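You operate a simulated robot arm through the tools that you are given. There is no shell and no other tool.

Carry out the task below with a simulated robot arm. There is one attempt and no reset: what you move stays moved.

Task
Press a ring on the red tube from the white rack and rack it again.
Fine: it goes back to the white rack; the press tray ends pushed in; no ring on the other tubes.

Only the result counts: the job must be done as asked and must still hold three seconds after the hand-in. Knocking over, shifting, dropping, spilling or breaking anything else fails it.

Robot
A 7-joint arm with a two-finger parallel gripper, fixed in place. Base frame: the origin is on the floor under the middle of its stand, x ahead of it, y to its left, z up; the work surface is at about z = 76. Units: cm, degrees, N and s.
It reaches about 137.2 cm from its shoulder. Its first joint turns from -149.0 to 149.0 degrees. Payload 3.43 kg.
The tool frame sits at the grasp point between the pads (the TCP): z along the fingers, y along the line on which they close. The tips reach 3 cm beyond it. Largest opening 9.4 cm; finger width 2.8, thickness 1; the body of the gripper, 5 by 9.6 cm, starts 5.5 cm behind the TCP.
Orientation is that of the tool frame in the base frame, as a unit quaternion [x, y, z, w]. With the fingers straight down and closing along the base's y, the tool's x points along the base's -x, its y along +y and its z along -z.

Tools
- The arm moves only by the tool step_arm. Its argument "plan" is text: rows parted by semicolons, each of 7 numbers parted by spaces: the shift along the tool's x, y, z in units of 150 mm (1.0 is 150 mm), then the turn, a rotation vector about the tool's x, y, z in units of 60 degrees (1.0 is 60 degrees), then the closure, from 0 (fully open) to 1 (shut). In form: x y z wx wy wz jaw; .... A call has 1 to 20 rows; each row is the pose to reach, as a shift and turn from the pose commanded when the call began, along the tool's axes at that moment. A call with a number of a shift or a turn outside -1 to 1 is refused whole. A row lasts 0.2 s, in which the tool goes at most 5 cm and 8.6 degrees; a call with a longer step from one row to the next is refused whole, and so is a gripper value outside its range. Where a pose cannot be reached the arm comes as near as it can. A force on the tool above 40 N (or 10 N above the force at the start of the call, whichever is more), or a blocked arm, ends the call early, and 0.2 s more pass. Each finger travels about 4.5 cm/s and halts on what it meets, pressing with about 39 N; the grip force reading is that of the motor and also rises with nothing between the fingers. The clock runs only during rows and for 0.2 s after the last one: add rows that repeat a pose to give the fingers time. The reply holds the time, the measured pose of the TCP, the force on the tool along the base axes, the opening and the grip force, in the units named above and with some noise, with the torque about the TCP (base axes, N m) and any sound that the robot's microphone picked up.
- Cameras (640 x 400 px; columns grow to the right, rows downward): "scene" is fixed at [4.97, 51.2, 148.22]; the picture's right is [0.13, -0.99, 0.00], its down [-0.61, -0.08, -0.79] and it looks along [0.78, 0.10, -0.61] (base axes); focal length 320 px, centre (320, 200). "wrist" rides on the gripper at [7.6, 1.4, -10.2] in the tool frame; the picture's right is [-0.18, 0.98, 0.00], its down [-0.75, -0.14, -0.64] and it looks along [-0.63, -0.12, 0.77] (tool axes); focal length 243 px, centre (320, 200). There is no depth. A picture from a camera that has moved, and an enlarged one, comes with that camera's place and axes in the base frame and with its lens. The place of the scene camera against the robot may be out by one fixed shift of up to 2.5 cm in any direction.
- capture(camera): a new picture of that camera. No time passes.
- enlarge(camera, box): a new picture of the part [left, top, right, bottom] of that camera's present view, enlarged. No time passes.
- sign_off(): hands the job in; it is judged then, once.

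Nothing tells you positions but the pictures and the camera data. Unless the task says otherwise, let go and move clear before handing in.

The tools are called after "Request:" as a command line: name --argument value ..., lists and objects as JSON in quotes. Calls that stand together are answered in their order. step_arm: Moves the arm, as the interface text tells. Its arguments: {"type":"object","properties":{"plan":{"type":"string"}},"required":["plan"]} The other tools are called the same way: capture (camera) takes a picture; enlarge (camera, box) takes an enlarged picture of a part of a camera's view; sign_off () hands the job in.

At the start:

```text
clock: 0.0
eef_pos: [69.84, 69.88, 114.74]
ee_rot: [0.0, 1.0, 0.0, 0.0]
contact_force: [1.2, 0.7, 0.4]
wrist_torque: [-0.03, 0.0, 0.01]
width: 9.43
finger_force: 0.2
```

scene: 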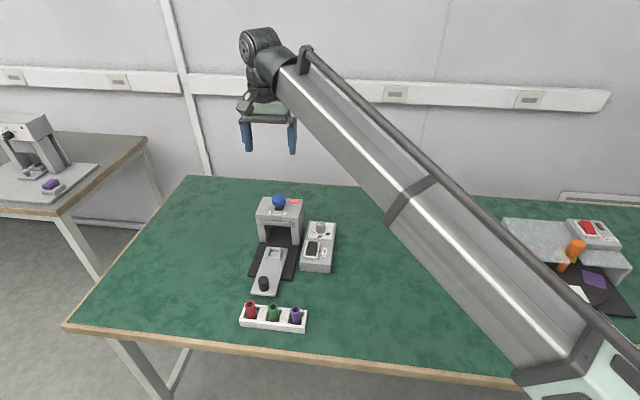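
wrist: 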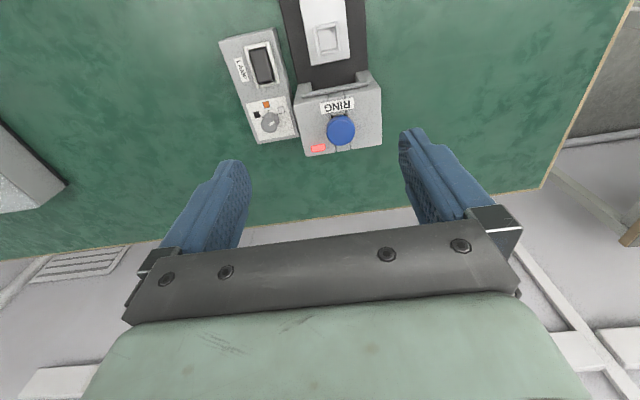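

I see a press labelled RING with a blue button and a pulled-out tray, a control box beside it, and a white rack with red, green and purple tubes. I'll take closer looks before moving anything.

Request:
enlarge --camera "scene" --box '[220, 180, 360, 268]'

Request:
enlarge --camera "scene" --box '[220, 260, 360, 348]'

Request:
enlarge --camera "wrist" --box '[200, 0, 440, 170]'

Request:
enlarge --camera "scene" --box '[480, 200, 640, 320]'

Request:
enlarge --camera "scene" --box '[0, 90, 140, 220]'

```text
4.55 times, centred on (290, 224) of scene
camera zoom: at [4.97, 51.2, 148.22], right [0.13, -0.99, 0.0], down [-0.61, -0.08, -0.79], along [0.78, 0.1, -0.61], focal length 1454 px, centre (456, 91)
```

zoom: 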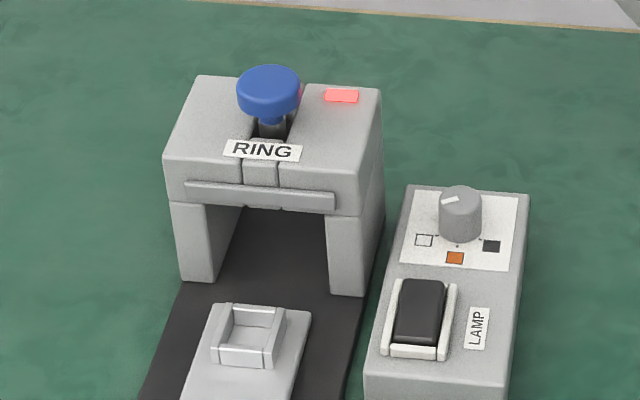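

```text
4.55 times, centred on (290, 304) of scene
camera zoom: at [4.97, 51.2, 148.22], right [0.13, -0.99, 0.0], down [-0.61, -0.08, -0.79], along [0.78, 0.1, -0.61], focal length 1454 px, centre (456, -273)
```

zoom: 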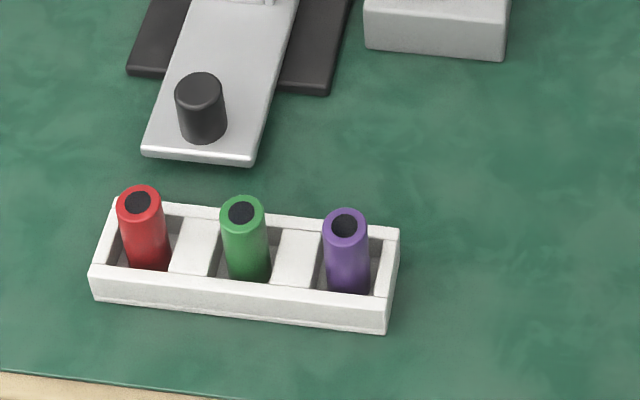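

```text
2.35 times, centred on (320, 85) of wrist
camera zoom: at [62.19, 71.37, 124.94], right [0.18, 0.98, 0.0], down [0.75, -0.14, 0.64], along [0.63, -0.12, -0.77], focal length 571 px, centre (320, 471)
```

zoom: 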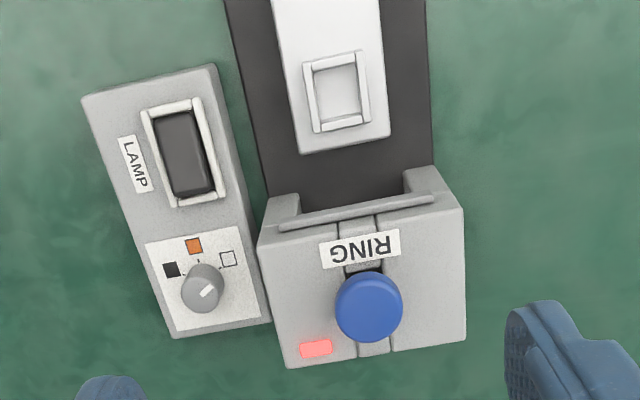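

```text
3.33 times, centred on (560, 260) of scene
camera zoom: at [4.97, 51.2, 148.22], right [0.13, -0.99, 0.0], down [-0.61, -0.08, -0.79], along [0.78, 0.1, -0.61], focal length 1066 px, centre (-480, 0)
```

zoom: 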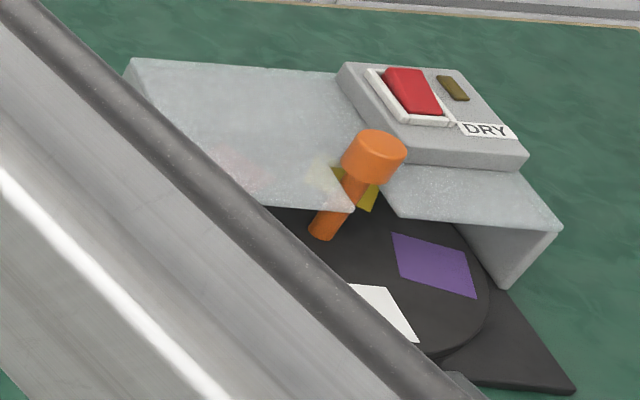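

```text
3.08 times, centred on (70, 155) of scene
camera zoom: at [4.97, 51.2, 148.22], right [0.13, -0.99, 0.0], down [-0.61, -0.08, -0.79], along [0.78, 0.1, -0.61], focal length 984 px, centre (1089, 338)
```

zoom: 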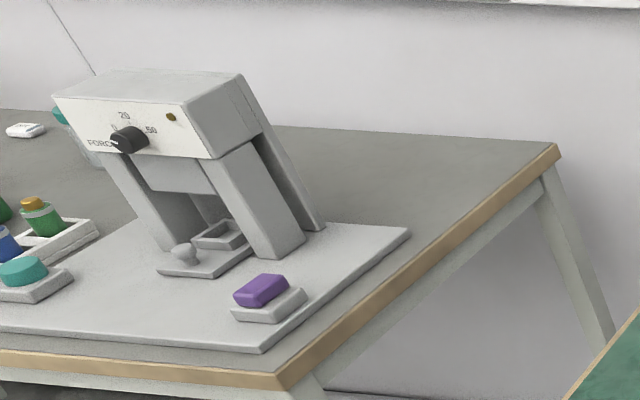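

The red tube is the leftmost in the rack, near (46, 72). The press is near (77, 71) with its tray out toward me. I'll move the wrist camera back over the rack to triangulate positions.

Request:
step_arm --plan "0.25 0 0 0 0 0 0; 0.5 0 0 0 0 0 0; 0.75 0 0 0 0 0 0; 1.0 0 0 0 0 0 0; 1.0 0 0 0 0 0 0"

```text
clock: 1.2
eef_pos: [54.74, 70.21, 114.86]
ee_rot: [0.0, 1.0, 0.001, 0.0]
contact_force: [-0.1, 0.1, -0.1]
wrist_torque: [0.01, 0.0, 0.02]
width: 9.39
finger_force: 0.1
```

Request:
capture --camera "wrist"

Request:
enlarge --camera "wrist" --box '[200, 0, 440, 150]'

Request:
capture --camera "scene"

```text
taken
camera wrist: at [47.17, 71.69, 125.13], right [0.18, 0.98, 0.0], down [0.75, -0.14, 0.64], along [0.63, -0.12, -0.77], focal length 243 px, centre (320, 200)
```

wrist: 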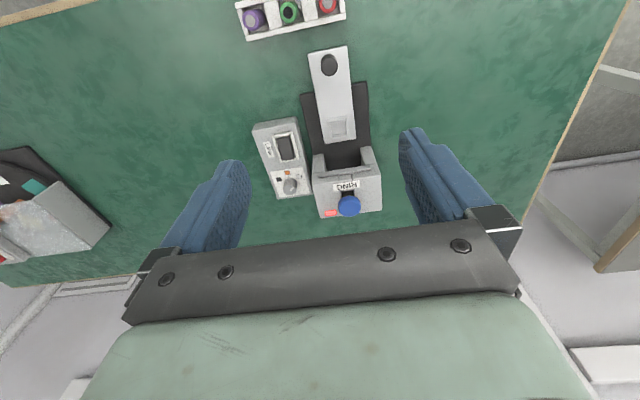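

```text
2.67 times, centred on (320, 75) of wrist
camera zoom: at [47.17, 71.69, 125.13], right [0.18, 0.98, 0.0], down [0.75, -0.14, 0.64], along [0.63, -0.12, -0.77], focal length 647 px, centre (320, 533)
```

zoom: 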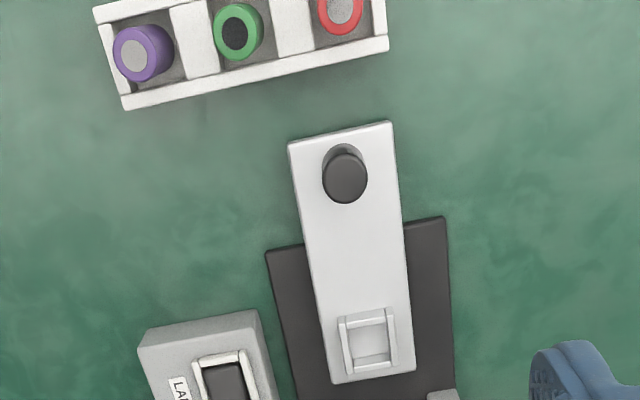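

```text
taken
```

scene: 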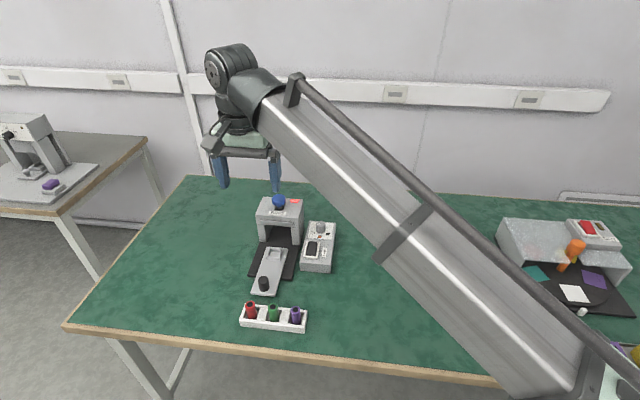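

From two wrist views I place the tray socket near (67.4, 71.5, 79) and the blue plunger top near (77, 71.6, 92). Now I'll go lower and closer above the rack for a good view of the tubes.

Request:
step_arm --plan "0.18 0 0.2 0 0 0 0; 0.36 0 0.4 0 0 0 0; 0.54 0 0.6 0 0 0 0; 0.72 0 0.8 0 0 0 0; 0.72 0 1.0 0 0 0 0; 0.72 0 1.0 0 0 0 0"

Request:
capture --camera "wrist"

Request:
enlarge --camera "wrist" --box '[180, 0, 460, 175]'

```text
clock: 2.6
eef_pos: [44.07, 70.16, 99.56]
ee_rot: [0.0, 1.0, 0.001, 0.0]
contact_force: [-0.3, -0.1, 0.1]
wrist_torque: [-0.02, -0.03, -0.03]
width: 9.41
finger_force: 0.0
```

```text
taken
camera wrist: at [36.41, 71.64, 109.83], right [0.18, 0.98, 0.0], down [0.75, -0.14, 0.64], along [0.63, -0.12, -0.77], focal length 243 px, centre (320, 200)
```

wrist: 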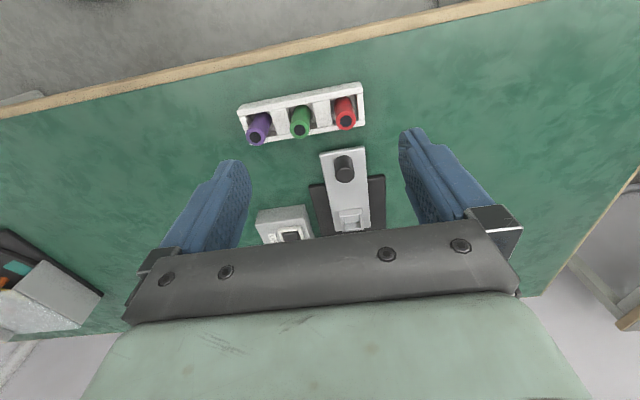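

```text
2.29 times, centred on (320, 88) of wrist
camera zoom: at [36.41, 71.64, 109.83], right [0.18, 0.98, 0.0], down [0.75, -0.14, 0.64], along [0.63, -0.12, -0.77], focal length 555 px, centre (320, 457)
```

zoom: 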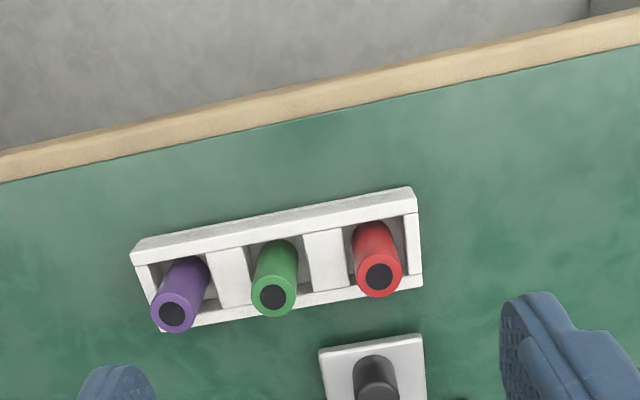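

The red tube's top is near (48.3, 72.6, 81.3), it is about 2.3 cm wide, and the rack rim is at about z = 78. I'll move over it with the fingers partly closed, so they clear the green neighbour, and look again from close up.

Request:
step_arm --plan "-0.14 0.08 0.14 0 0 0 0.2; -0.282 0.163 0.28 0 0 0 0.4; -0.282 0.163 0.42 0 0 0 0.48; -0.282 0.163 0.57 0 0 0 0.48; -0.282 0.163 0.57 0 0 0 0.48; -0.282 0.163 0.57 0 0 0 0.48"

Request:
capture --camera "wrist"

Request:
enlarge --camera "wrist" --box '[180, 40, 460, 215]'

Request:
enlarge --camera "scene" --box '[180, 240, 340, 340]'

```text
clock: 4.0
eef_pos: [48.12, 72.27, 91.26]
ee_rot: [0.0, 1.0, 0.0, 0.0]
contact_force: [0.1, -1.7, 0.1]
wrist_torque: [0.0, 0.0, 0.02]
width: 4.86
finger_force: 0.0
```

```text
taken
camera wrist: at [40.57, 73.78, 101.5], right [0.18, 0.98, 0.0], down [0.75, -0.14, 0.64], along [0.63, -0.12, -0.77], focal length 243 px, centre (320, 200)
```

wrist: 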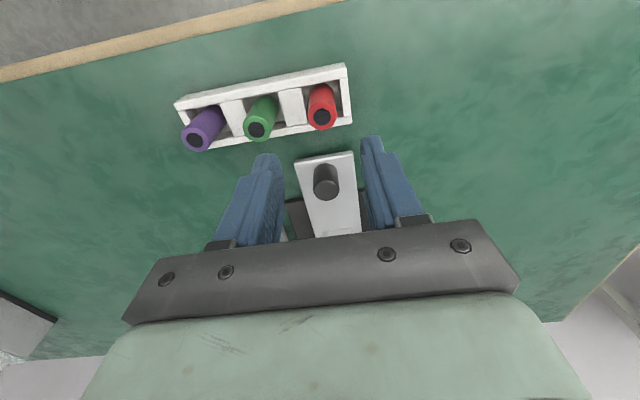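

```text
2.29 times, centred on (320, 128) of wrist
camera zoom: at [40.57, 73.78, 101.5], right [0.18, 0.98, 0.0], down [0.75, -0.14, 0.64], along [0.63, -0.12, -0.77], focal length 555 px, centre (320, 366)
```

zoom: 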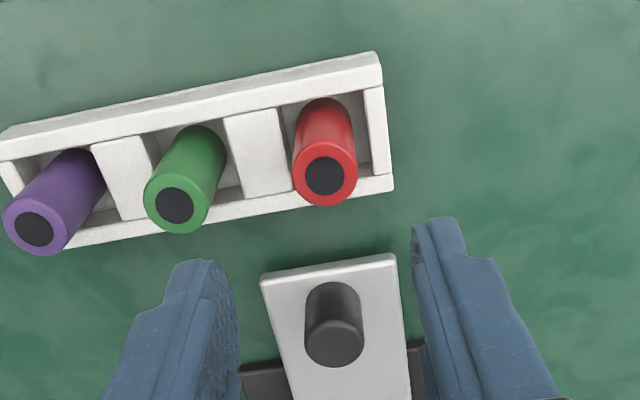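

```text
4.00 times, centred on (260, 290) of scene
camera zoom: at [4.97, 51.2, 148.22], right [0.13, -0.99, 0.0], down [-0.61, -0.08, -0.79], along [0.78, 0.1, -0.61], focal length 1279 px, centre (560, -160)
```

zoom: 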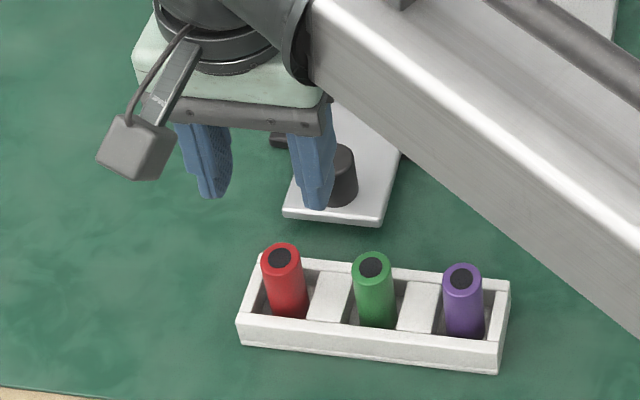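

The tube top is confirmed near (48.25, 72.6, 81.2), and 5 cm of opening leaves room beside the green tube. I'll come down until the fingertips are just above the rack rim, then look before closing.

Request:
step_arm --plan "-0.007 0.017 0.15 0 0 0 0.48; -0.007 0.017 0.3 0 0 0 0.48; -0.007 0.017 0.43 0 0 0 0.48; -0.007 0.017 0.5 0 0 0 0.48; -0.007 0.017 0.5 0 0 0 0.48"

Request:
enlarge --camera "wrist" --box '[180, 60, 460, 235]'

Request:
enlarge --camera "scene" --box '[180, 240, 340, 340]'

```text
clock: 5.2
eef_pos: [48.35, 72.7, 83.83]
ee_rot: [0.0, 1.0, 0.001, 0.001]
contact_force: [0.2, 0.2, 0.7]
wrist_torque: [0.06, 0.0, 0.0]
width: 4.88
finger_force: 0.2
```

```text
2.29 times, centred on (320, 148) of wrist
camera zoom: at [40.71, 74.21, 94.02], right [0.18, 0.98, 0.0], down [0.75, -0.14, 0.64], along [0.63, -0.12, -0.77], focal length 555 px, centre (320, 320)
```

zoom: 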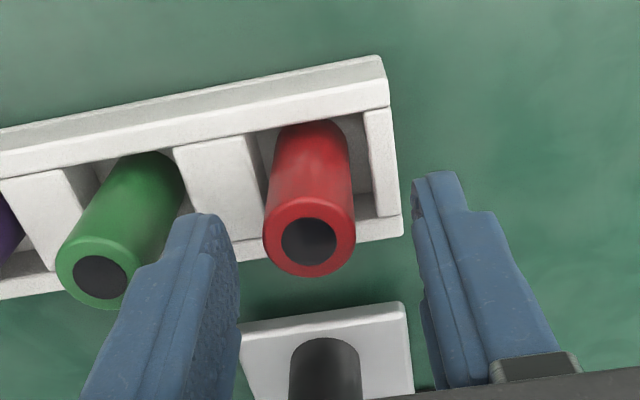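

```text
4.00 times, centred on (260, 290) of scene
camera zoom: at [4.97, 51.2, 148.22], right [0.13, -0.99, 0.0], down [-0.61, -0.08, -0.79], along [0.78, 0.1, -0.61], focal length 1279 px, centre (560, -160)
```

zoom: 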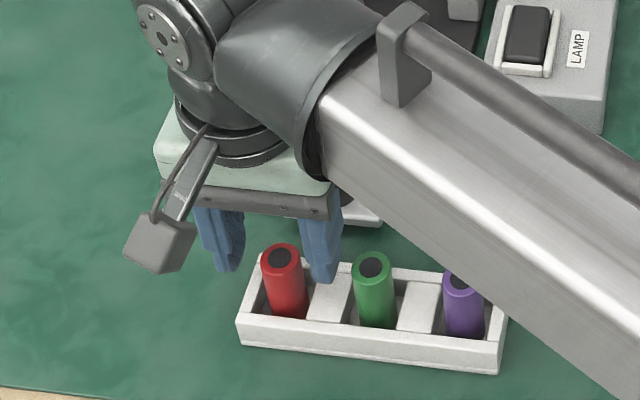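

The gripper straddles the red tube cleanly, with the left finger clear of the green one. I'll lower the last 2.2 cm and close on the tube.

Request:
step_arm --plan "0.005 -0.012 0.08 0 0 0 0.48; 0.005 -0.012 0.15 0 0 0 0.48; 0.005 -0.012 0.15 0 0 0 0.6; 0.005 -0.012 0.15 0 0 0 0.7; 0.005 -0.012 0.15 0 0 0 0.85; 0.005 -0.012 0.15 0 0 0 0.85; 0.005 -0.012 0.15 0 0 0 0.85"

Request:
enlarge --camera "wrist" --box '[180, 60, 460, 235]'

Request:
enlarge --camera "scene" --box '[180, 240, 340, 340]'

```text
clock: 6.8
eef_pos: [48.28, 72.33, 81.66]
ee_rot: [0.0, 1.0, 0.001, 0.001]
contact_force: [2.0, -6.6, 39.9]
wrist_torque: [-0.78, 0.18, 0.01]
width: 2.31
finger_force: 39.0
```

```text
2.29 times, centred on (320, 148) of wrist
camera zoom: at [40.59, 73.81, 91.84], right [0.18, 0.98, 0.0], down [0.75, -0.14, 0.64], along [0.63, -0.12, -0.77], focal length 555 px, centre (320, 320)
```

zoom: 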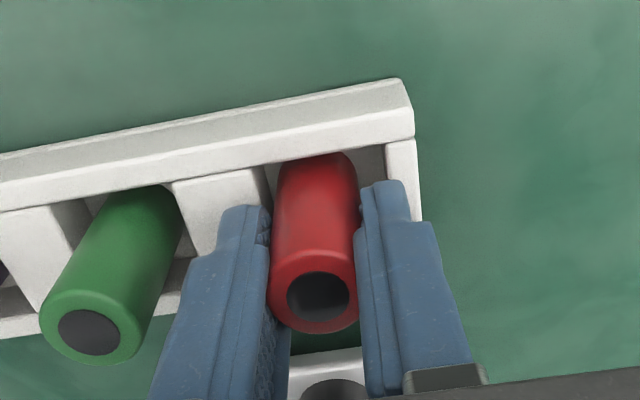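

```text
4.00 times, centred on (260, 290) of scene
camera zoom: at [4.97, 51.2, 148.22], right [0.13, -0.99, 0.0], down [-0.61, -0.08, -0.79], along [0.78, 0.1, -0.61], focal length 1279 px, centre (560, -160)
```

zoom: 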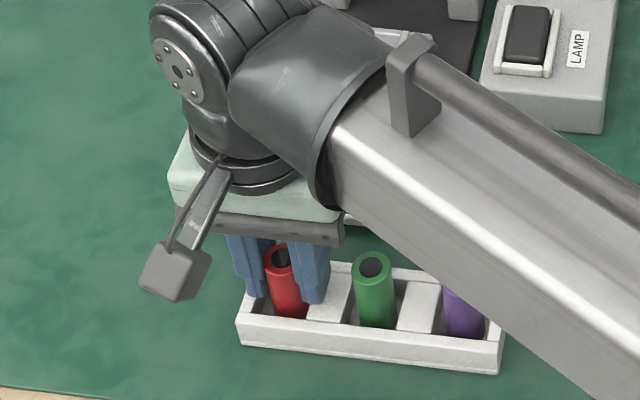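

The tube is gripped at 2.31 cm width, but there's about 40 N upward on the left fingertip, so it is probably resting on the rack's divider. I'll lift gently straight up, which relieves that.

Request:
step_arm --plan "0 0 -0.02 0 0 0 0.85; 0 0 -0.04 0 0 0 0.85; 0 0 -0.06 0 0 0 0.85; 0 0 -0.06 0 0 0 0.85"

Request:
enlarge --camera "wrist" --box '[180, 60, 460, 235]'

Request:
enlarge --camera "scene" --box '[180, 240, 340, 340]'

```text
clock: 7.8
eef_pos: [48.23, 72.46, 82.25]
ee_rot: [0.0, 1.0, -0.001, 0.0]
contact_force: [0.1, 0.6, -1.4]
wrist_torque: [-0.01, 0.01, -0.04]
width: 2.31
finger_force: 39.3
```

```text
2.29 times, centred on (320, 148) of wrist
camera zoom: at [40.64, 73.96, 92.52], right [0.18, 0.98, 0.0], down [0.75, -0.14, 0.64], along [0.63, -0.12, -0.77], focal length 555 px, centre (320, 320)
```

zoom: 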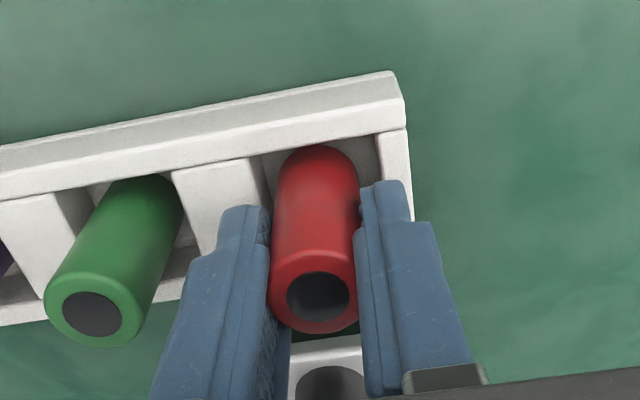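

```text
4.00 times, centred on (260, 290) of scene
camera zoom: at [4.97, 51.2, 148.22], right [0.13, -0.99, 0.0], down [-0.61, -0.08, -0.79], along [0.78, 0.1, -0.61], focal length 1279 px, centre (560, -160)
```

zoom: 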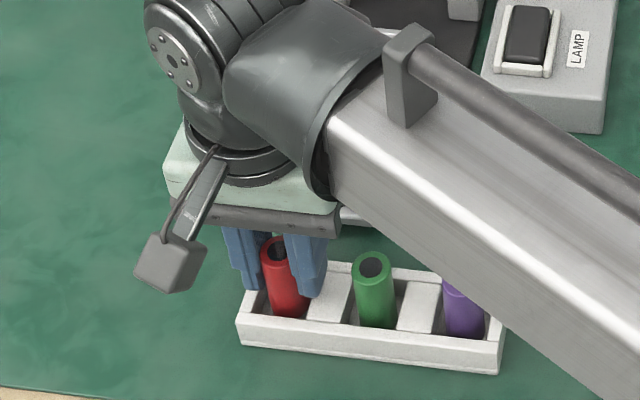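

The load is now only the tube's weight, so it's lifted free and the rack hasn't moved. I'll raise it well clear and move toward the press to view the tray socket.

Request:
step_arm --plan "0 0 -0.15 0 0 0 0.85; 0 0 -0.3 0 0 0 0.85; 0 0 -0.5 0 0 0 0.85; 0 0 -0.7 0 0 0 0.85; 0 0 -0.8 0 0 0 0.85; 0 0 -0.8 0 0 0 0.85"

Request:
capture --camera "wrist"

Request:
enlarge --camera "scene" --box '[180, 180, 340, 340]'

```text
clock: 9.2
eef_pos: [48.41, 72.48, 94.26]
ee_rot: [0.0, 1.0, 0.0, -0.001]
contact_force: [-0.3, -0.5, -1.2]
wrist_torque: [0.01, -0.01, -0.04]
width: 2.32
finger_force: 38.5
```

```text
taken
camera wrist: at [40.75, 73.98, 104.44], right [0.18, 0.98, 0.0], down [0.75, -0.14, 0.64], along [0.63, -0.12, -0.77], focal length 243 px, centre (320, 200)
```

wrist: 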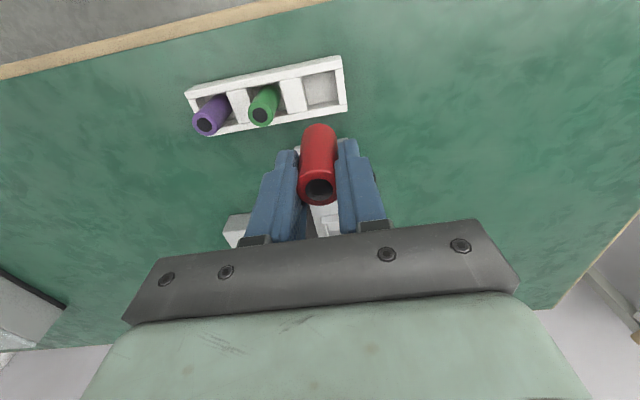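

```text
2.50 times, centred on (260, 260) of scene
camera zoom: at [4.97, 51.2, 148.22], right [0.13, -0.99, 0.0], down [-0.61, -0.08, -0.79], along [0.78, 0.1, -0.61], focal length 800 px, centre (470, 50)
```

zoom: 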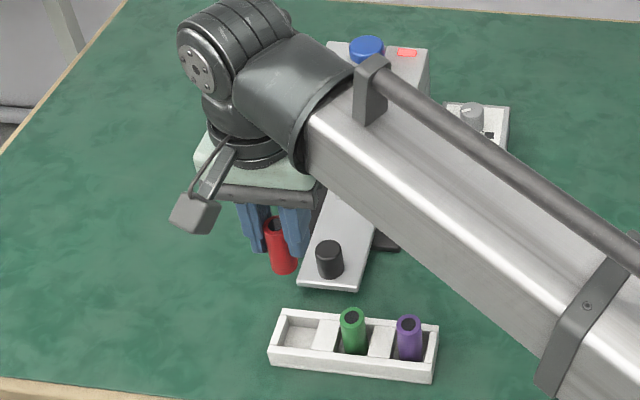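

Clear of everything, with the red tube held upright. I'll move forward at this height to just above the tray socket.

Request:
step_arm --plan "-0.25 0 0 0 0 0 0.85; -0.5 0 0 0 0 0 0.85; -0.75 0 0 0 0 0 0.85; -1.0 0 0 0 0 0 0.85; -1.0 0 0 0 0 0 0.85"

Request:
step_arm --plan "-0.13 -0.03 0 0 0 0 0.85; -0.26 -0.06 0 0 0 0 0.85; -0.26 -0.06 0 0 0 0 0.85"

Request:
capture --camera "wrist"

Request:
enlarge --camera "wrist" --box '[220, 20, 460, 170]'

Request:
enlarge --camera "scene" --box '[180, 180, 340, 340]'

```text
clock: 10.4
eef_pos: [63.19, 72.5, 94.18]
ee_rot: [0.0, 1.0, 0.001, 0.0]
contact_force: [-0.1, -0.5, 0.0]
wrist_torque: [0.03, 0.03, 0.02]
width: 2.29
finger_force: 39.0
```

```text
clock: 11.2
eef_pos: [67.2, 71.57, 94.28]
ee_rot: [0.0, 1.0, 0.0, 0.0]
contact_force: [0.6, 0.4, 0.1]
wrist_torque: [0.0, 0.0, 0.04]
width: 2.32
finger_force: 39.0
```

```text
taken
camera wrist: at [59.5, 73.03, 104.49], right [0.18, 0.98, 0.0], down [0.75, -0.14, 0.64], along [0.63, -0.12, -0.77], focal length 243 px, centre (320, 200)
```

wrist: 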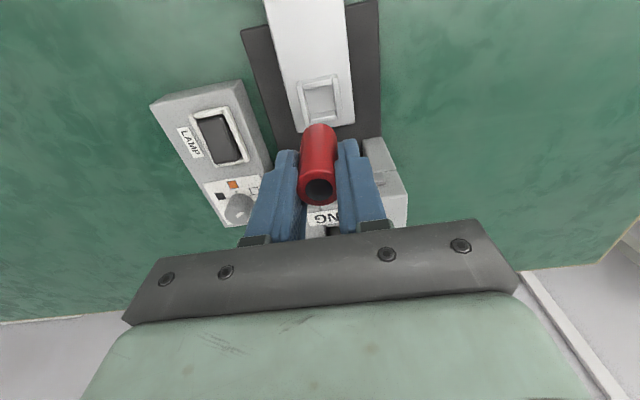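

```text
2.67 times, centred on (340, 95) of wrist
camera zoom: at [59.5, 73.03, 104.49], right [0.18, 0.98, 0.0], down [0.75, -0.14, 0.64], along [0.63, -0.12, -0.77], focal length 647 px, centre (267, 480)
```

zoom: 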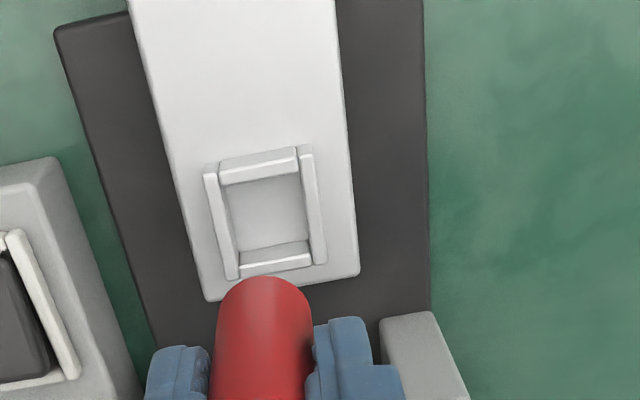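

```text
2.50 times, centred on (260, 260) of scene
camera zoom: at [4.97, 51.2, 148.22], right [0.13, -0.99, 0.0], down [-0.61, -0.08, -0.79], along [0.78, 0.1, -0.61], focal length 800 px, centre (470, 50)
```

zoom: 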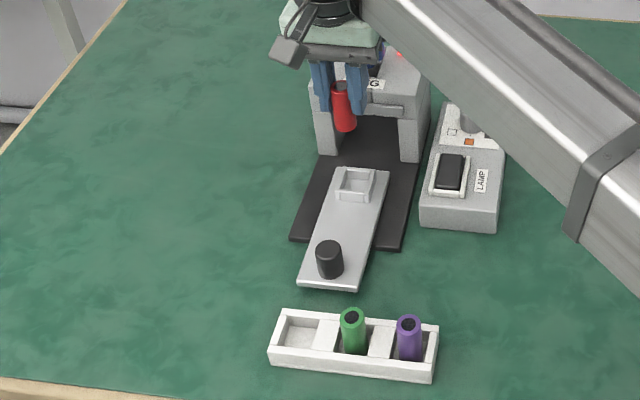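

The socket is centred near (67.55, 71.6, 79) and the tube bottom hangs about 5.6 cm below the grasp point. I'll shift 0.35 cm forward, descend to just above the socket and check.

Request:
step_arm --plan "-0.023 0.002 0.15 0 0 0 0.85; -0.023 0.002 0.3 0 0 0 0.85; -0.023 0.002 0.42 0 0 0 0.85; -0.023 0.002 0.53 0 0 0 0.85; -0.023 0.002 0.53 0 0 0 0.85"

Request:
enlarge --camera "wrist" --box '[220, 50, 460, 200]'

Request:
enlarge --camera "scene" --box '[220, 190, 348, 270]'

```text
clock: 12.4
eef_pos: [67.36, 71.74, 86.35]
ee_rot: [0.0, 1.0, 0.0, 0.0]
contact_force: [-0.3, -0.6, -0.4]
wrist_torque: [-0.03, 0.03, -0.02]
width: 2.31
finger_force: 38.8
```

```text
2.67 times, centred on (340, 125) of wrist
camera zoom: at [59.73, 73.21, 96.74], right [0.18, 0.98, 0.0], down [0.75, -0.14, 0.64], along [0.63, -0.12, -0.77], focal length 647 px, centre (267, 400)
```

zoom: 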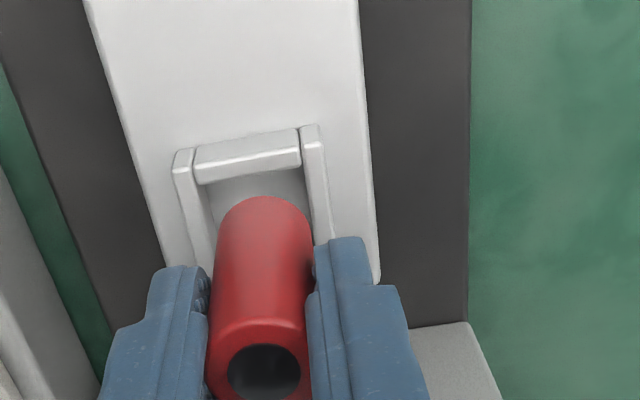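

```text
5.00 times, centred on (284, 230) of scene
camera zoom: at [4.97, 51.2, 148.22], right [0.13, -0.99, 0.0], down [-0.61, -0.08, -0.79], along [0.78, 0.1, -0.61], focal length 1599 px, centre (500, 50)
```

zoom: 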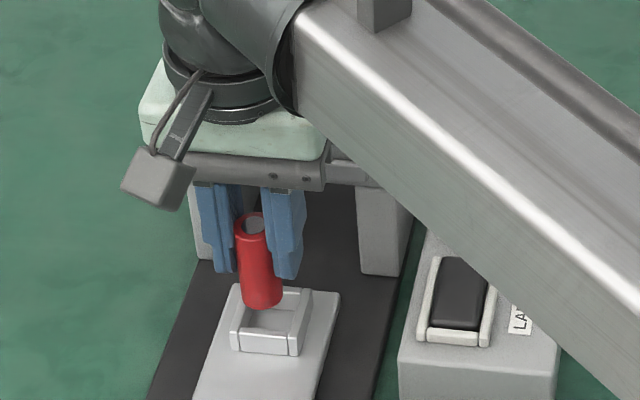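

The tube bottom reads (67.37, 71.75) against a socket centre of about (67.53, 71.6), so I'll correct that small offset and ease the tube in while watching forces.

Request:
step_arm --plan "-0.011 -0.009 0 0 0 0 0.85; -0.011 -0.009 0.06 0 0 0 0.85; -0.011 -0.009 0.11 0 0 0 0.85; -0.011 -0.009 0.15 0 0 0 0.85; -0.011 -0.009 0.15 0 0 0 0.85"

Request:
enlarge --camera "wrist" --box '[220, 50, 460, 200]'

Request:
enlarge --camera "scene" --box '[220, 200, 348, 280]'

```text
clock: 13.6
eef_pos: [67.57, 71.55, 84.14]
ee_rot: [0.0, 1.0, -0.001, 0.0]
contact_force: [0.0, 0.1, -0.9]
wrist_torque: [0.0, 0.01, 0.0]
width: 2.32
finger_force: 39.1
```

```text
2.67 times, centred on (340, 125) of wrist
camera zoom: at [59.94, 73.04, 94.25], right [0.18, 0.98, 0.0], down [0.75, -0.14, 0.64], along [0.63, -0.12, -0.77], focal length 647 px, centre (267, 400)
```

zoom: 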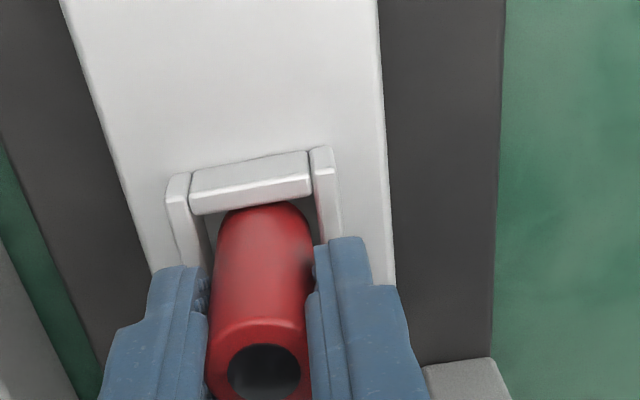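

```text
5.00 times, centred on (284, 240) of scene
camera zoom: at [4.97, 51.2, 148.22], right [0.13, -0.99, 0.0], down [-0.61, -0.08, -0.79], along [0.78, 0.1, -0.61], focal length 1599 px, centre (500, 0)
```

zoom: 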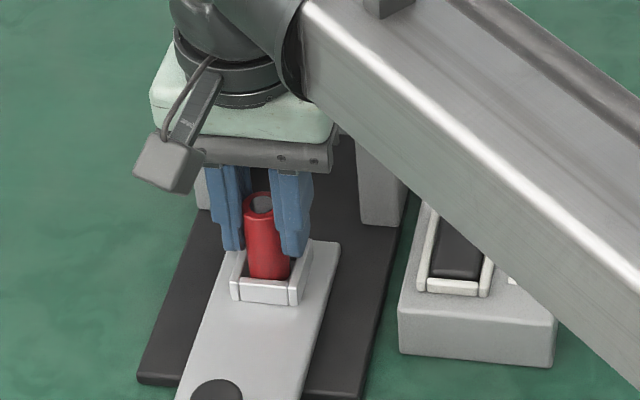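

The tube has entered the socket without contact force. I'll keep lowering in small steps until it touches the floor.

Request:
step_arm --plan "0 0 0.02 0 0 0 0.85; 0 0 0.04 0 0 0 0.85; 0 0 0.06 0 0 0 0.85; 0 0 0.06 0 0 0 0.85"

```text
clock: 14.6
eef_pos: [67.69, 71.31, 83.27]
ee_rot: [-0.001, 1.0, 0.0, 0.0]
contact_force: [-0.4, 0.4, -0.9]
wrist_torque: [-0.03, 0.02, 0.01]
width: 2.3
finger_force: 38.5
```

Request:
step_arm --plan "0 0 0.01 0 0 0 0.85; 0 0 0.02 0 0 0 0.85; 0 0 0.02 0 0 0 0.85"

Request:
enlarge --camera "scene" --box '[220, 200, 348, 280]'

Request:
enlarge --camera "wrist" --box '[220, 50, 460, 200]'

```text
clock: 15.4
eef_pos: [67.75, 71.39, 83.15]
ee_rot: [0.0, 1.0, 0.001, 0.001]
contact_force: [2.0, 2.4, 23.7]
wrist_torque: [0.06, -0.07, -0.03]
width: 2.29
finger_force: 39.0
```

```text
5.00 times, centred on (284, 240) of scene
camera zoom: at [4.97, 51.2, 148.22], right [0.13, -0.99, 0.0], down [-0.61, -0.08, -0.79], along [0.78, 0.1, -0.61], focal length 1599 px, centre (500, 0)
```

zoom: 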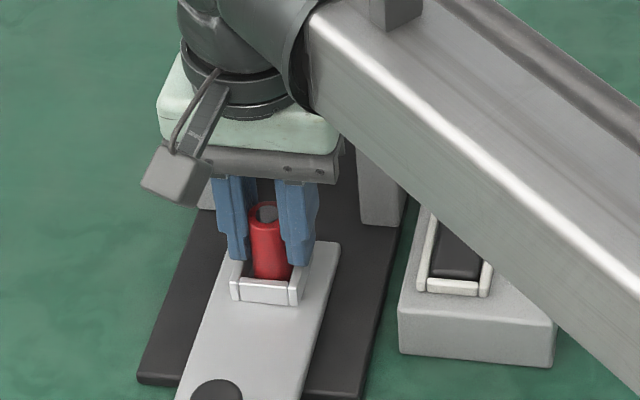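

```text
2.67 times, centred on (340, 125) of wrist
camera zoom: at [60.0, 72.78, 93.42], right [0.18, 0.98, 0.0], down [0.75, -0.14, 0.64], along [0.63, -0.12, -0.77], focal length 647 px, centre (267, 400)
```

zoom: 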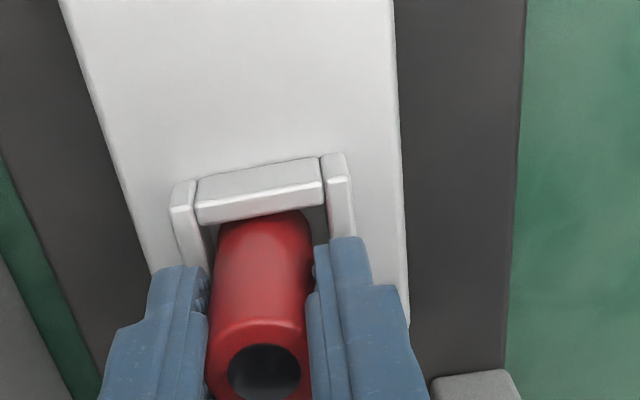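

The tube is on the socket floor (about 24 N, centred). I'll open partway and lift straight off.

Request:
step_arm --plan "0 0 -0.01 0 0 0 0.75; 0 0 -0.01 0 0 0 0.65; 0 0 -0.01 0 0 0 0.5; 0 0 -0.01 0 0 0 0.5; 0 0 -0.01 0 0 0 0.5; 0 0 -0.1 0 0 0 0.5; 0 0 -0.25 0 0 0 0.5; 0 0 -0.45 0 0 0 0.5; 0 0 -0.65 0 0 0 0.5; 0 0 -0.65 0 0 0 0.5"

Request:
capture --camera "wrist"

Request:
enlarge --camera "scene" --box '[220, 190, 348, 300]'

```text
clock: 17.6
eef_pos: [67.8, 71.33, 92.89]
ee_rot: [0.0, 1.0, 0.0, 0.0]
contact_force: [0.4, -0.4, 0.0]
wrist_torque: [0.01, -0.01, 0.03]
width: 4.69
finger_force: 0.0
```

```text
taken
camera wrist: at [60.1, 72.88, 103.16], right [0.18, 0.98, 0.0], down [0.75, -0.14, 0.64], along [0.63, -0.12, -0.77], focal length 243 px, centre (320, 200)
```

wrist: 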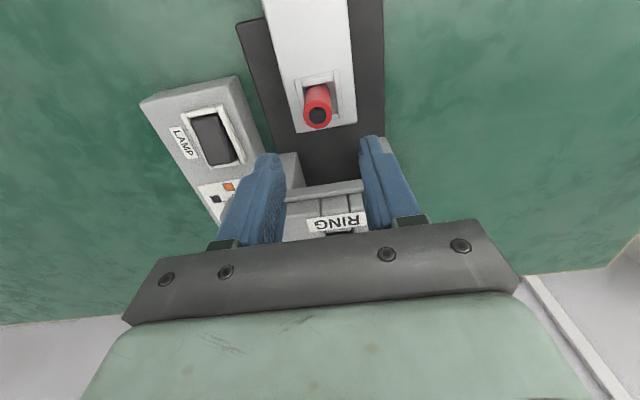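

```text
3.64 times, centred on (284, 245) of scene
camera zoom: at [4.97, 51.2, 148.22], right [0.13, -0.99, 0.0], down [-0.61, -0.08, -0.79], along [0.78, 0.1, -0.61], focal length 1163 px, centre (451, 36)
```

zoom: 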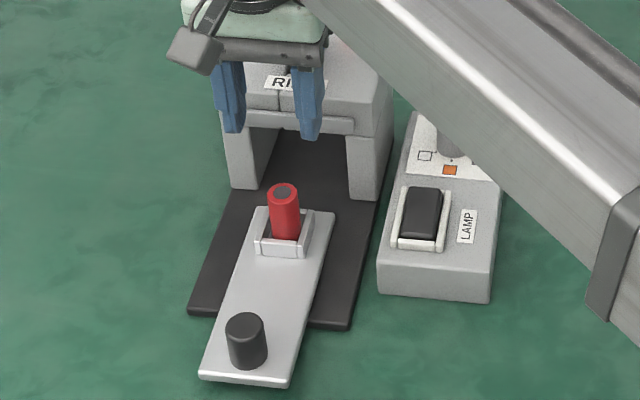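

The tube stands upright in the socket. Next I'll move back over the black tray knob (about 56.1, 71.6, top about 81.2) to grip it and slide the tray in.

Request:
step_arm --plan "0.25 0.005 0 0 0 0 0.5; 0.5 0.01 0 0 0 0 0.5; 0.775 0.013 0 0 0 0 0.5; 0.775 0.013 0.15 0 0 0 0.5; 0.775 0.013 0.3 0 0 0 0.5; 0.775 0.013 0.42 0 0 0 0.5; 0.775 0.013 0.42 0 0 0 0.5"

Request:
enlarge --camera "wrist" --box '[180, 40, 460, 215]'

Request:
enlarge --camera "scene" --box '[200, 200, 348, 300]'

```text
clock: 19.2
eef_pos: [55.86, 71.45, 86.23]
ee_rot: [0.0, 1.0, 0.0, 0.0]
contact_force: [0.4, -0.6, -0.5]
wrist_torque: [0.01, 0.01, 0.06]
width: 4.71
finger_force: 0.0
```

```text
2.29 times, centred on (320, 128) of wrist
camera zoom: at [48.25, 73.03, 96.54], right [0.18, 0.98, 0.0], down [0.75, -0.14, 0.64], along [0.63, -0.12, -0.77], focal length 555 px, centre (320, 366)
```

zoom: 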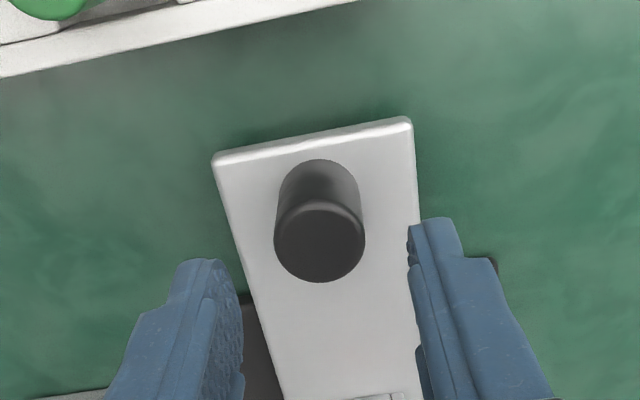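

```text
4.00 times, centred on (274, 250) of scene
camera zoom: at [4.97, 51.2, 148.22], right [0.13, -0.99, 0.0], down [-0.61, -0.08, -0.79], along [0.78, 0.1, -0.61], focal length 1279 px, centre (504, 0)
```

zoom: 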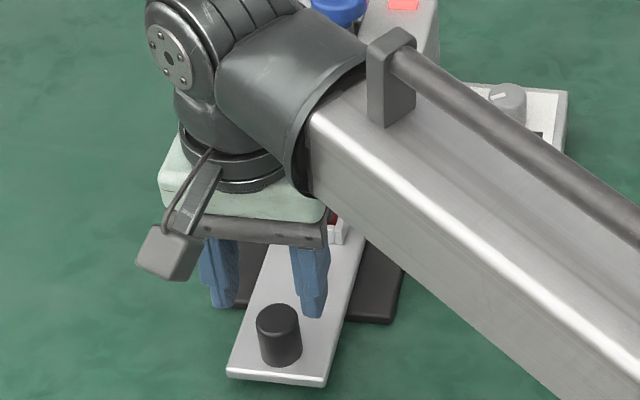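

The knob top is at about (56.05, 71.58, 81.2), directly between the fingers. I'll descend so the tips stay above the tray surface, then grip it.

Request:
step_arm --plan "-0.013 0.004 0.1 0 0 0 0.5; -0.013 0.004 0.2 0 0 0 0.5; -0.013 0.004 0.31 0 0 0 0.5; -0.013 0.004 0.31 0 0 0 0.6; -0.013 0.004 0.31 0 0 0 0.7; -0.013 0.004 0.31 0 0 0 0.8; -0.013 0.004 0.31 0 0 0 0.8"

Request:
enlarge --camera "wrist" --box '[180, 40, 460, 215]'

Request:
enlarge --camera "scene" --box '[200, 200, 348, 300]'

```text
clock: 20.8
eef_pos: [56.33, 71.42, 81.77]
ee_rot: [0.001, 1.0, -0.001, -0.001]
contact_force: [-0.5, -17.7, -7.9]
wrist_torque: [0.45, -0.17, 0.0]
width: 2.77
finger_force: 45.1
```

```text
2.29 times, centred on (320, 128) of wrist
camera zoom: at [48.6, 73.02, 91.95], right [0.18, 0.98, 0.0], down [0.75, -0.14, 0.64], along [0.63, -0.12, -0.77], focal length 555 px, centre (320, 366)
```

zoom: 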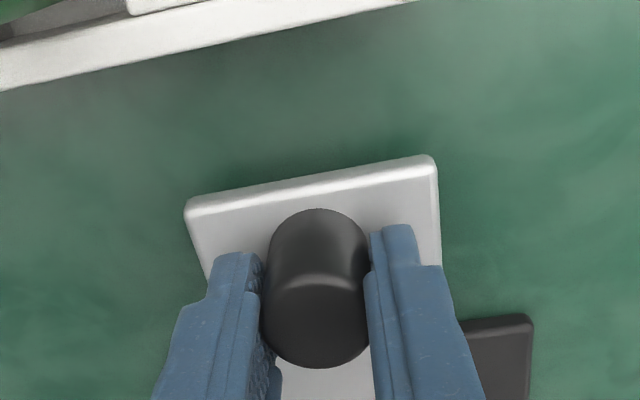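

```text
4.00 times, centred on (274, 250) of scene
camera zoom: at [4.97, 51.2, 148.22], right [0.13, -0.99, 0.0], down [-0.61, -0.08, -0.79], along [0.78, 0.1, -0.61], focal length 1279 px, centre (504, 0)
```

zoom: 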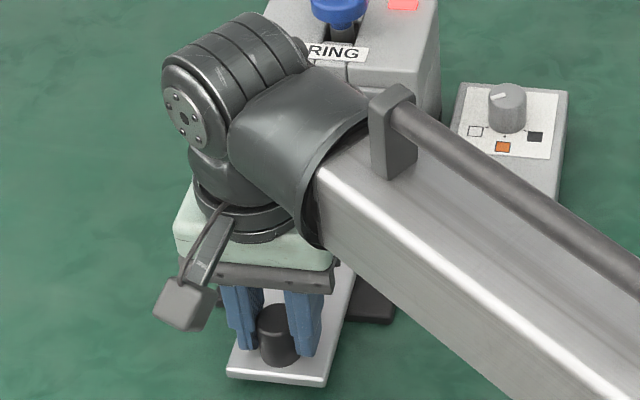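

The knob is gripped (2.77 cm) with a side load of about 18 N, so I'm slightly off-centre in y. I'll shift a touch in −y to relieve it before sliding.

Request:
step_arm --plan "0 -0.007 0 0 0 0 0.8; 0 -0.007 0 0 0 0 0.8"

```text
clock: 21.4
eef_pos: [56.12, 71.48, 81.57]
ee_rot: [0.0, 1.0, 0.0, 0.0]
contact_force: [0.5, -18.2, -7.7]
wrist_torque: [0.44, -0.08, -0.03]
width: 2.75
finger_force: 45.1
```

Request:
step_arm --plan "0 -0.01 0.01 0 0 0 0.8; 0 -0.01 0.01 0 0 0 0.8; 0 -0.01 0.01 0 0 0 0.8"

```text
clock: 22.2
eef_pos: [56.18, 71.56, 81.65]
ee_rot: [0.0, 1.0, 0.002, 0.001]
contact_force: [7.8, 3.5, 21.0]
wrist_torque: [-0.75, 1.04, -0.12]
width: 2.75
finger_force: 45.2
```

Request:
step_arm --plan "0 0 -0.007 0 0 0 0.8; 0 0 -0.007 0 0 0 0.8; 0 0 -0.007 0 0 0 0.8"

```text
clock: 23.0
eef_pos: [56.18, 71.48, 81.7]
ee_rot: [0.0, 1.0, 0.002, 0.001]
contact_force: [6.1, 19.4, 23.1]
wrist_torque: [-0.34, -0.33, -0.05]
width: 2.78
finger_force: 45.1
```

Request:
step_arm --plan "0 0 0 0 0 0 0.8; 0 0 0 0 0 0 0.8"

```text
clock: 23.6
eef_pos: [56.19, 71.53, 81.62]
ee_rot: [0.0, 1.0, 0.002, 0.001]
contact_force: [6.6, 26.8, 26.3]
wrist_torque: [-0.43, 0.15, -0.01]
width: 2.78
finger_force: 44.8
```

The grip over-constrains the knob and side forces keep building, so I'll release it and push the tray with closed fingers from behind the knob instead.

Request:
step_arm --plan "0 0 0 0 0 0 0.7; 0 0 0 0 0 0 0.6; 0 0 0 0 0 0 0.5; 0 0 -0.05 0 0 0 0.5; 0 0 -0.15 0 0 0 0.5; 0 0 -0.3 0 0 0 0.5; 0 0 -0.3 0 0 0 0.5"

Request:
enlarge --camera "wrist" --box '[180, 40, 460, 215]'

Request:
capture --camera "scene"

```text
clock: 25.2
eef_pos: [56.23, 71.18, 85.86]
ee_rot: [0.0, 1.0, 0.0, -0.001]
contact_force: [0.1, 0.0, 0.4]
wrist_torque: [-0.04, 0.0, -0.02]
width: 4.72
finger_force: 0.0
```

```text
2.29 times, centred on (320, 128) of wrist
camera zoom: at [48.63, 72.73, 96.17], right [0.18, 0.98, 0.0], down [0.75, -0.14, 0.64], along [0.63, -0.12, -0.77], focal length 555 px, centre (320, 366)
```

zoom: 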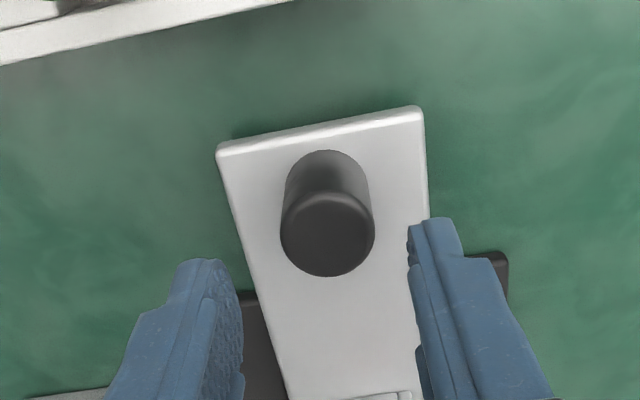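

```text
taken
```

scene: 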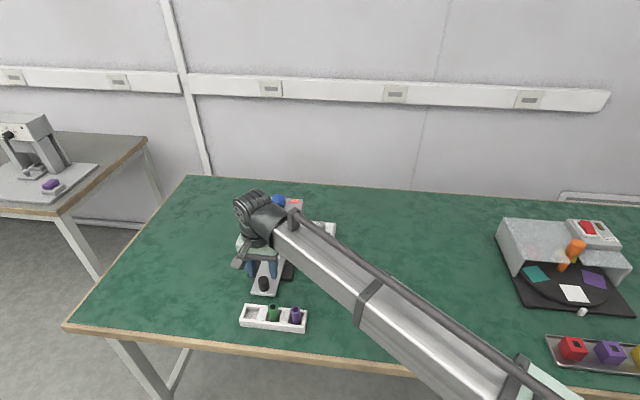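

Released cleanly; the knob is still at about (56.15, 71.5). Now I'll go behind it with closed fingers, staying clear of the rack, and come down.

Request:
step_arm --plan "0.1 0.006 0 0 0 0 0.7; 0.229 0.013 0 0 0 0 0.9; 0.229 0.013 0 0 0 0 1; 0.229 0.013 0 0 0 0 1; 0.229 0.013 0 0 0 0 1; 0.229 0.013 0 0 0 0 1; 0.229 0.013 0.1 0 0 0 1; 0.229 0.013 0.2 0 0 0 1; 0.229 0.013 0.3 0 0 0 1; 0.229 0.013 0.3 0 0 0 1"

Request:
enlarge --camera "wrist" --box '[180, 40, 460, 215]'

Request:
enlarge --camera "scene" --box '[200, 200, 348, 340]'

```text
clock: 27.4
eef_pos: [52.76, 71.52, 81.62]
ee_rot: [0.0, 1.0, 0.0, 0.0]
contact_force: [0.1, -0.4, -0.6]
wrist_torque: [-0.01, 0.03, 0.02]
width: 0.0
finger_force: 33.0
```

```text
2.29 times, centred on (320, 128) of wrist
camera zoom: at [45.17, 73.0, 91.89], right [0.18, 0.98, 0.0], down [0.75, -0.14, 0.64], along [0.63, -0.12, -0.77], focal length 555 px, centre (320, 366)
```

zoom: 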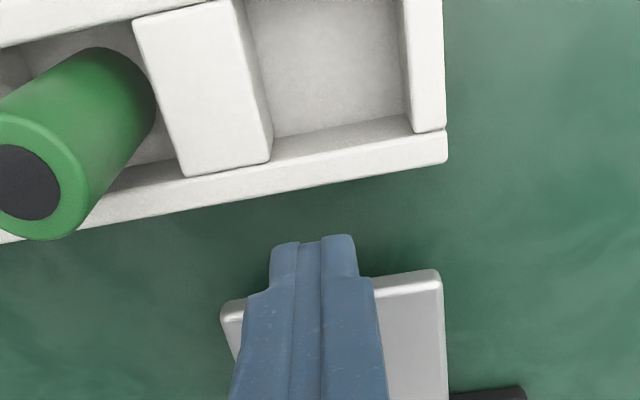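

```text
2.86 times, centred on (274, 270) of scene
camera zoom: at [4.97, 51.2, 148.22], right [0.13, -0.99, 0.0], down [-0.61, -0.08, -0.79], along [0.78, 0.1, -0.61], focal length 914 px, centre (451, 0)
```

zoom: 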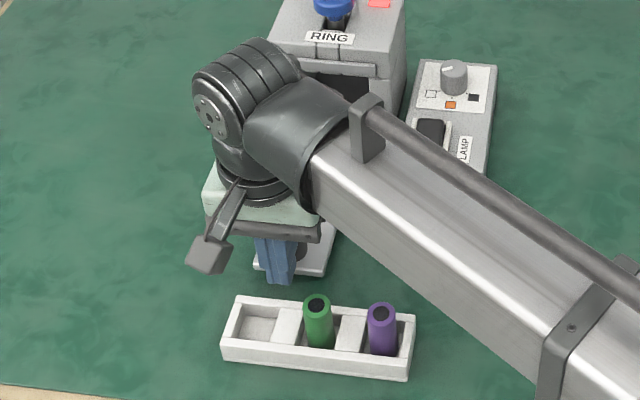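

The closed fingers are right behind the knob. I'll push forward slowly and watch the force and the tube.

Request:
step_arm --plan "-0.03 0 0 0 0 0 1; -0.06 0 0 0 0 0 1; -0.09 0 0 0 0 0 1; -0.12 0 0 0 0 0 1; -0.15 0 0 0 0 0 1; -0.18 0 0 0 0 0 1; -0.21 0 0 0 0 0 1; -0.24 0 0 0 0 0 1; -0.24 0 0 0 0 0 1"

Request:
capture --camera "wrist"

Request:
enlarge --camera "scene" --box '[200, 180, 348, 340]'

```text
clock: 29.4
eef_pos: [56.27, 71.5, 81.62]
ee_rot: [0.0, 1.0, 0.0, 0.0]
contact_force: [-0.7, -0.2, 0.1]
wrist_torque: [-0.04, 0.0, -0.01]
width: 0.0
finger_force: 32.7
```

```text
taken
camera wrist: at [48.79, 73.04, 91.87], right [0.18, 0.98, 0.0], down [0.75, -0.14, 0.64], along [0.63, -0.12, -0.77], focal length 243 px, centre (320, 200)
```

wrist: 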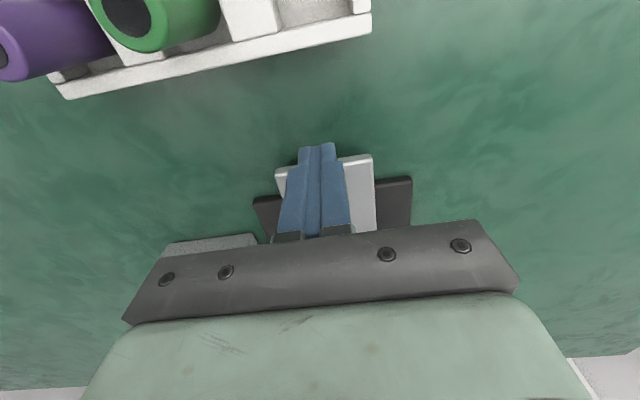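

```text
2.50 times, centred on (274, 260) of scene
camera zoom: at [4.97, 51.2, 148.22], right [0.13, -0.99, 0.0], down [-0.61, -0.08, -0.79], along [0.78, 0.1, -0.61], focal length 800 px, centre (435, 50)
```

zoom: 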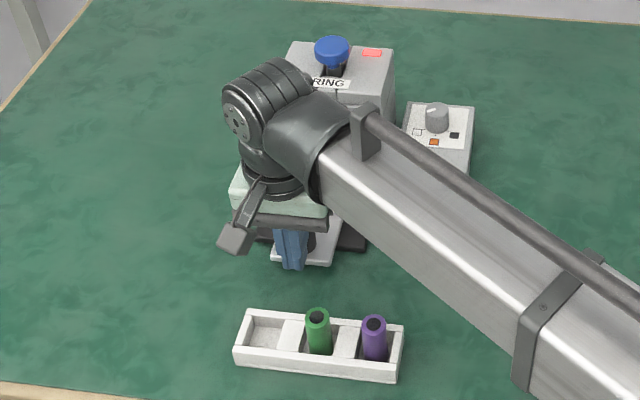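

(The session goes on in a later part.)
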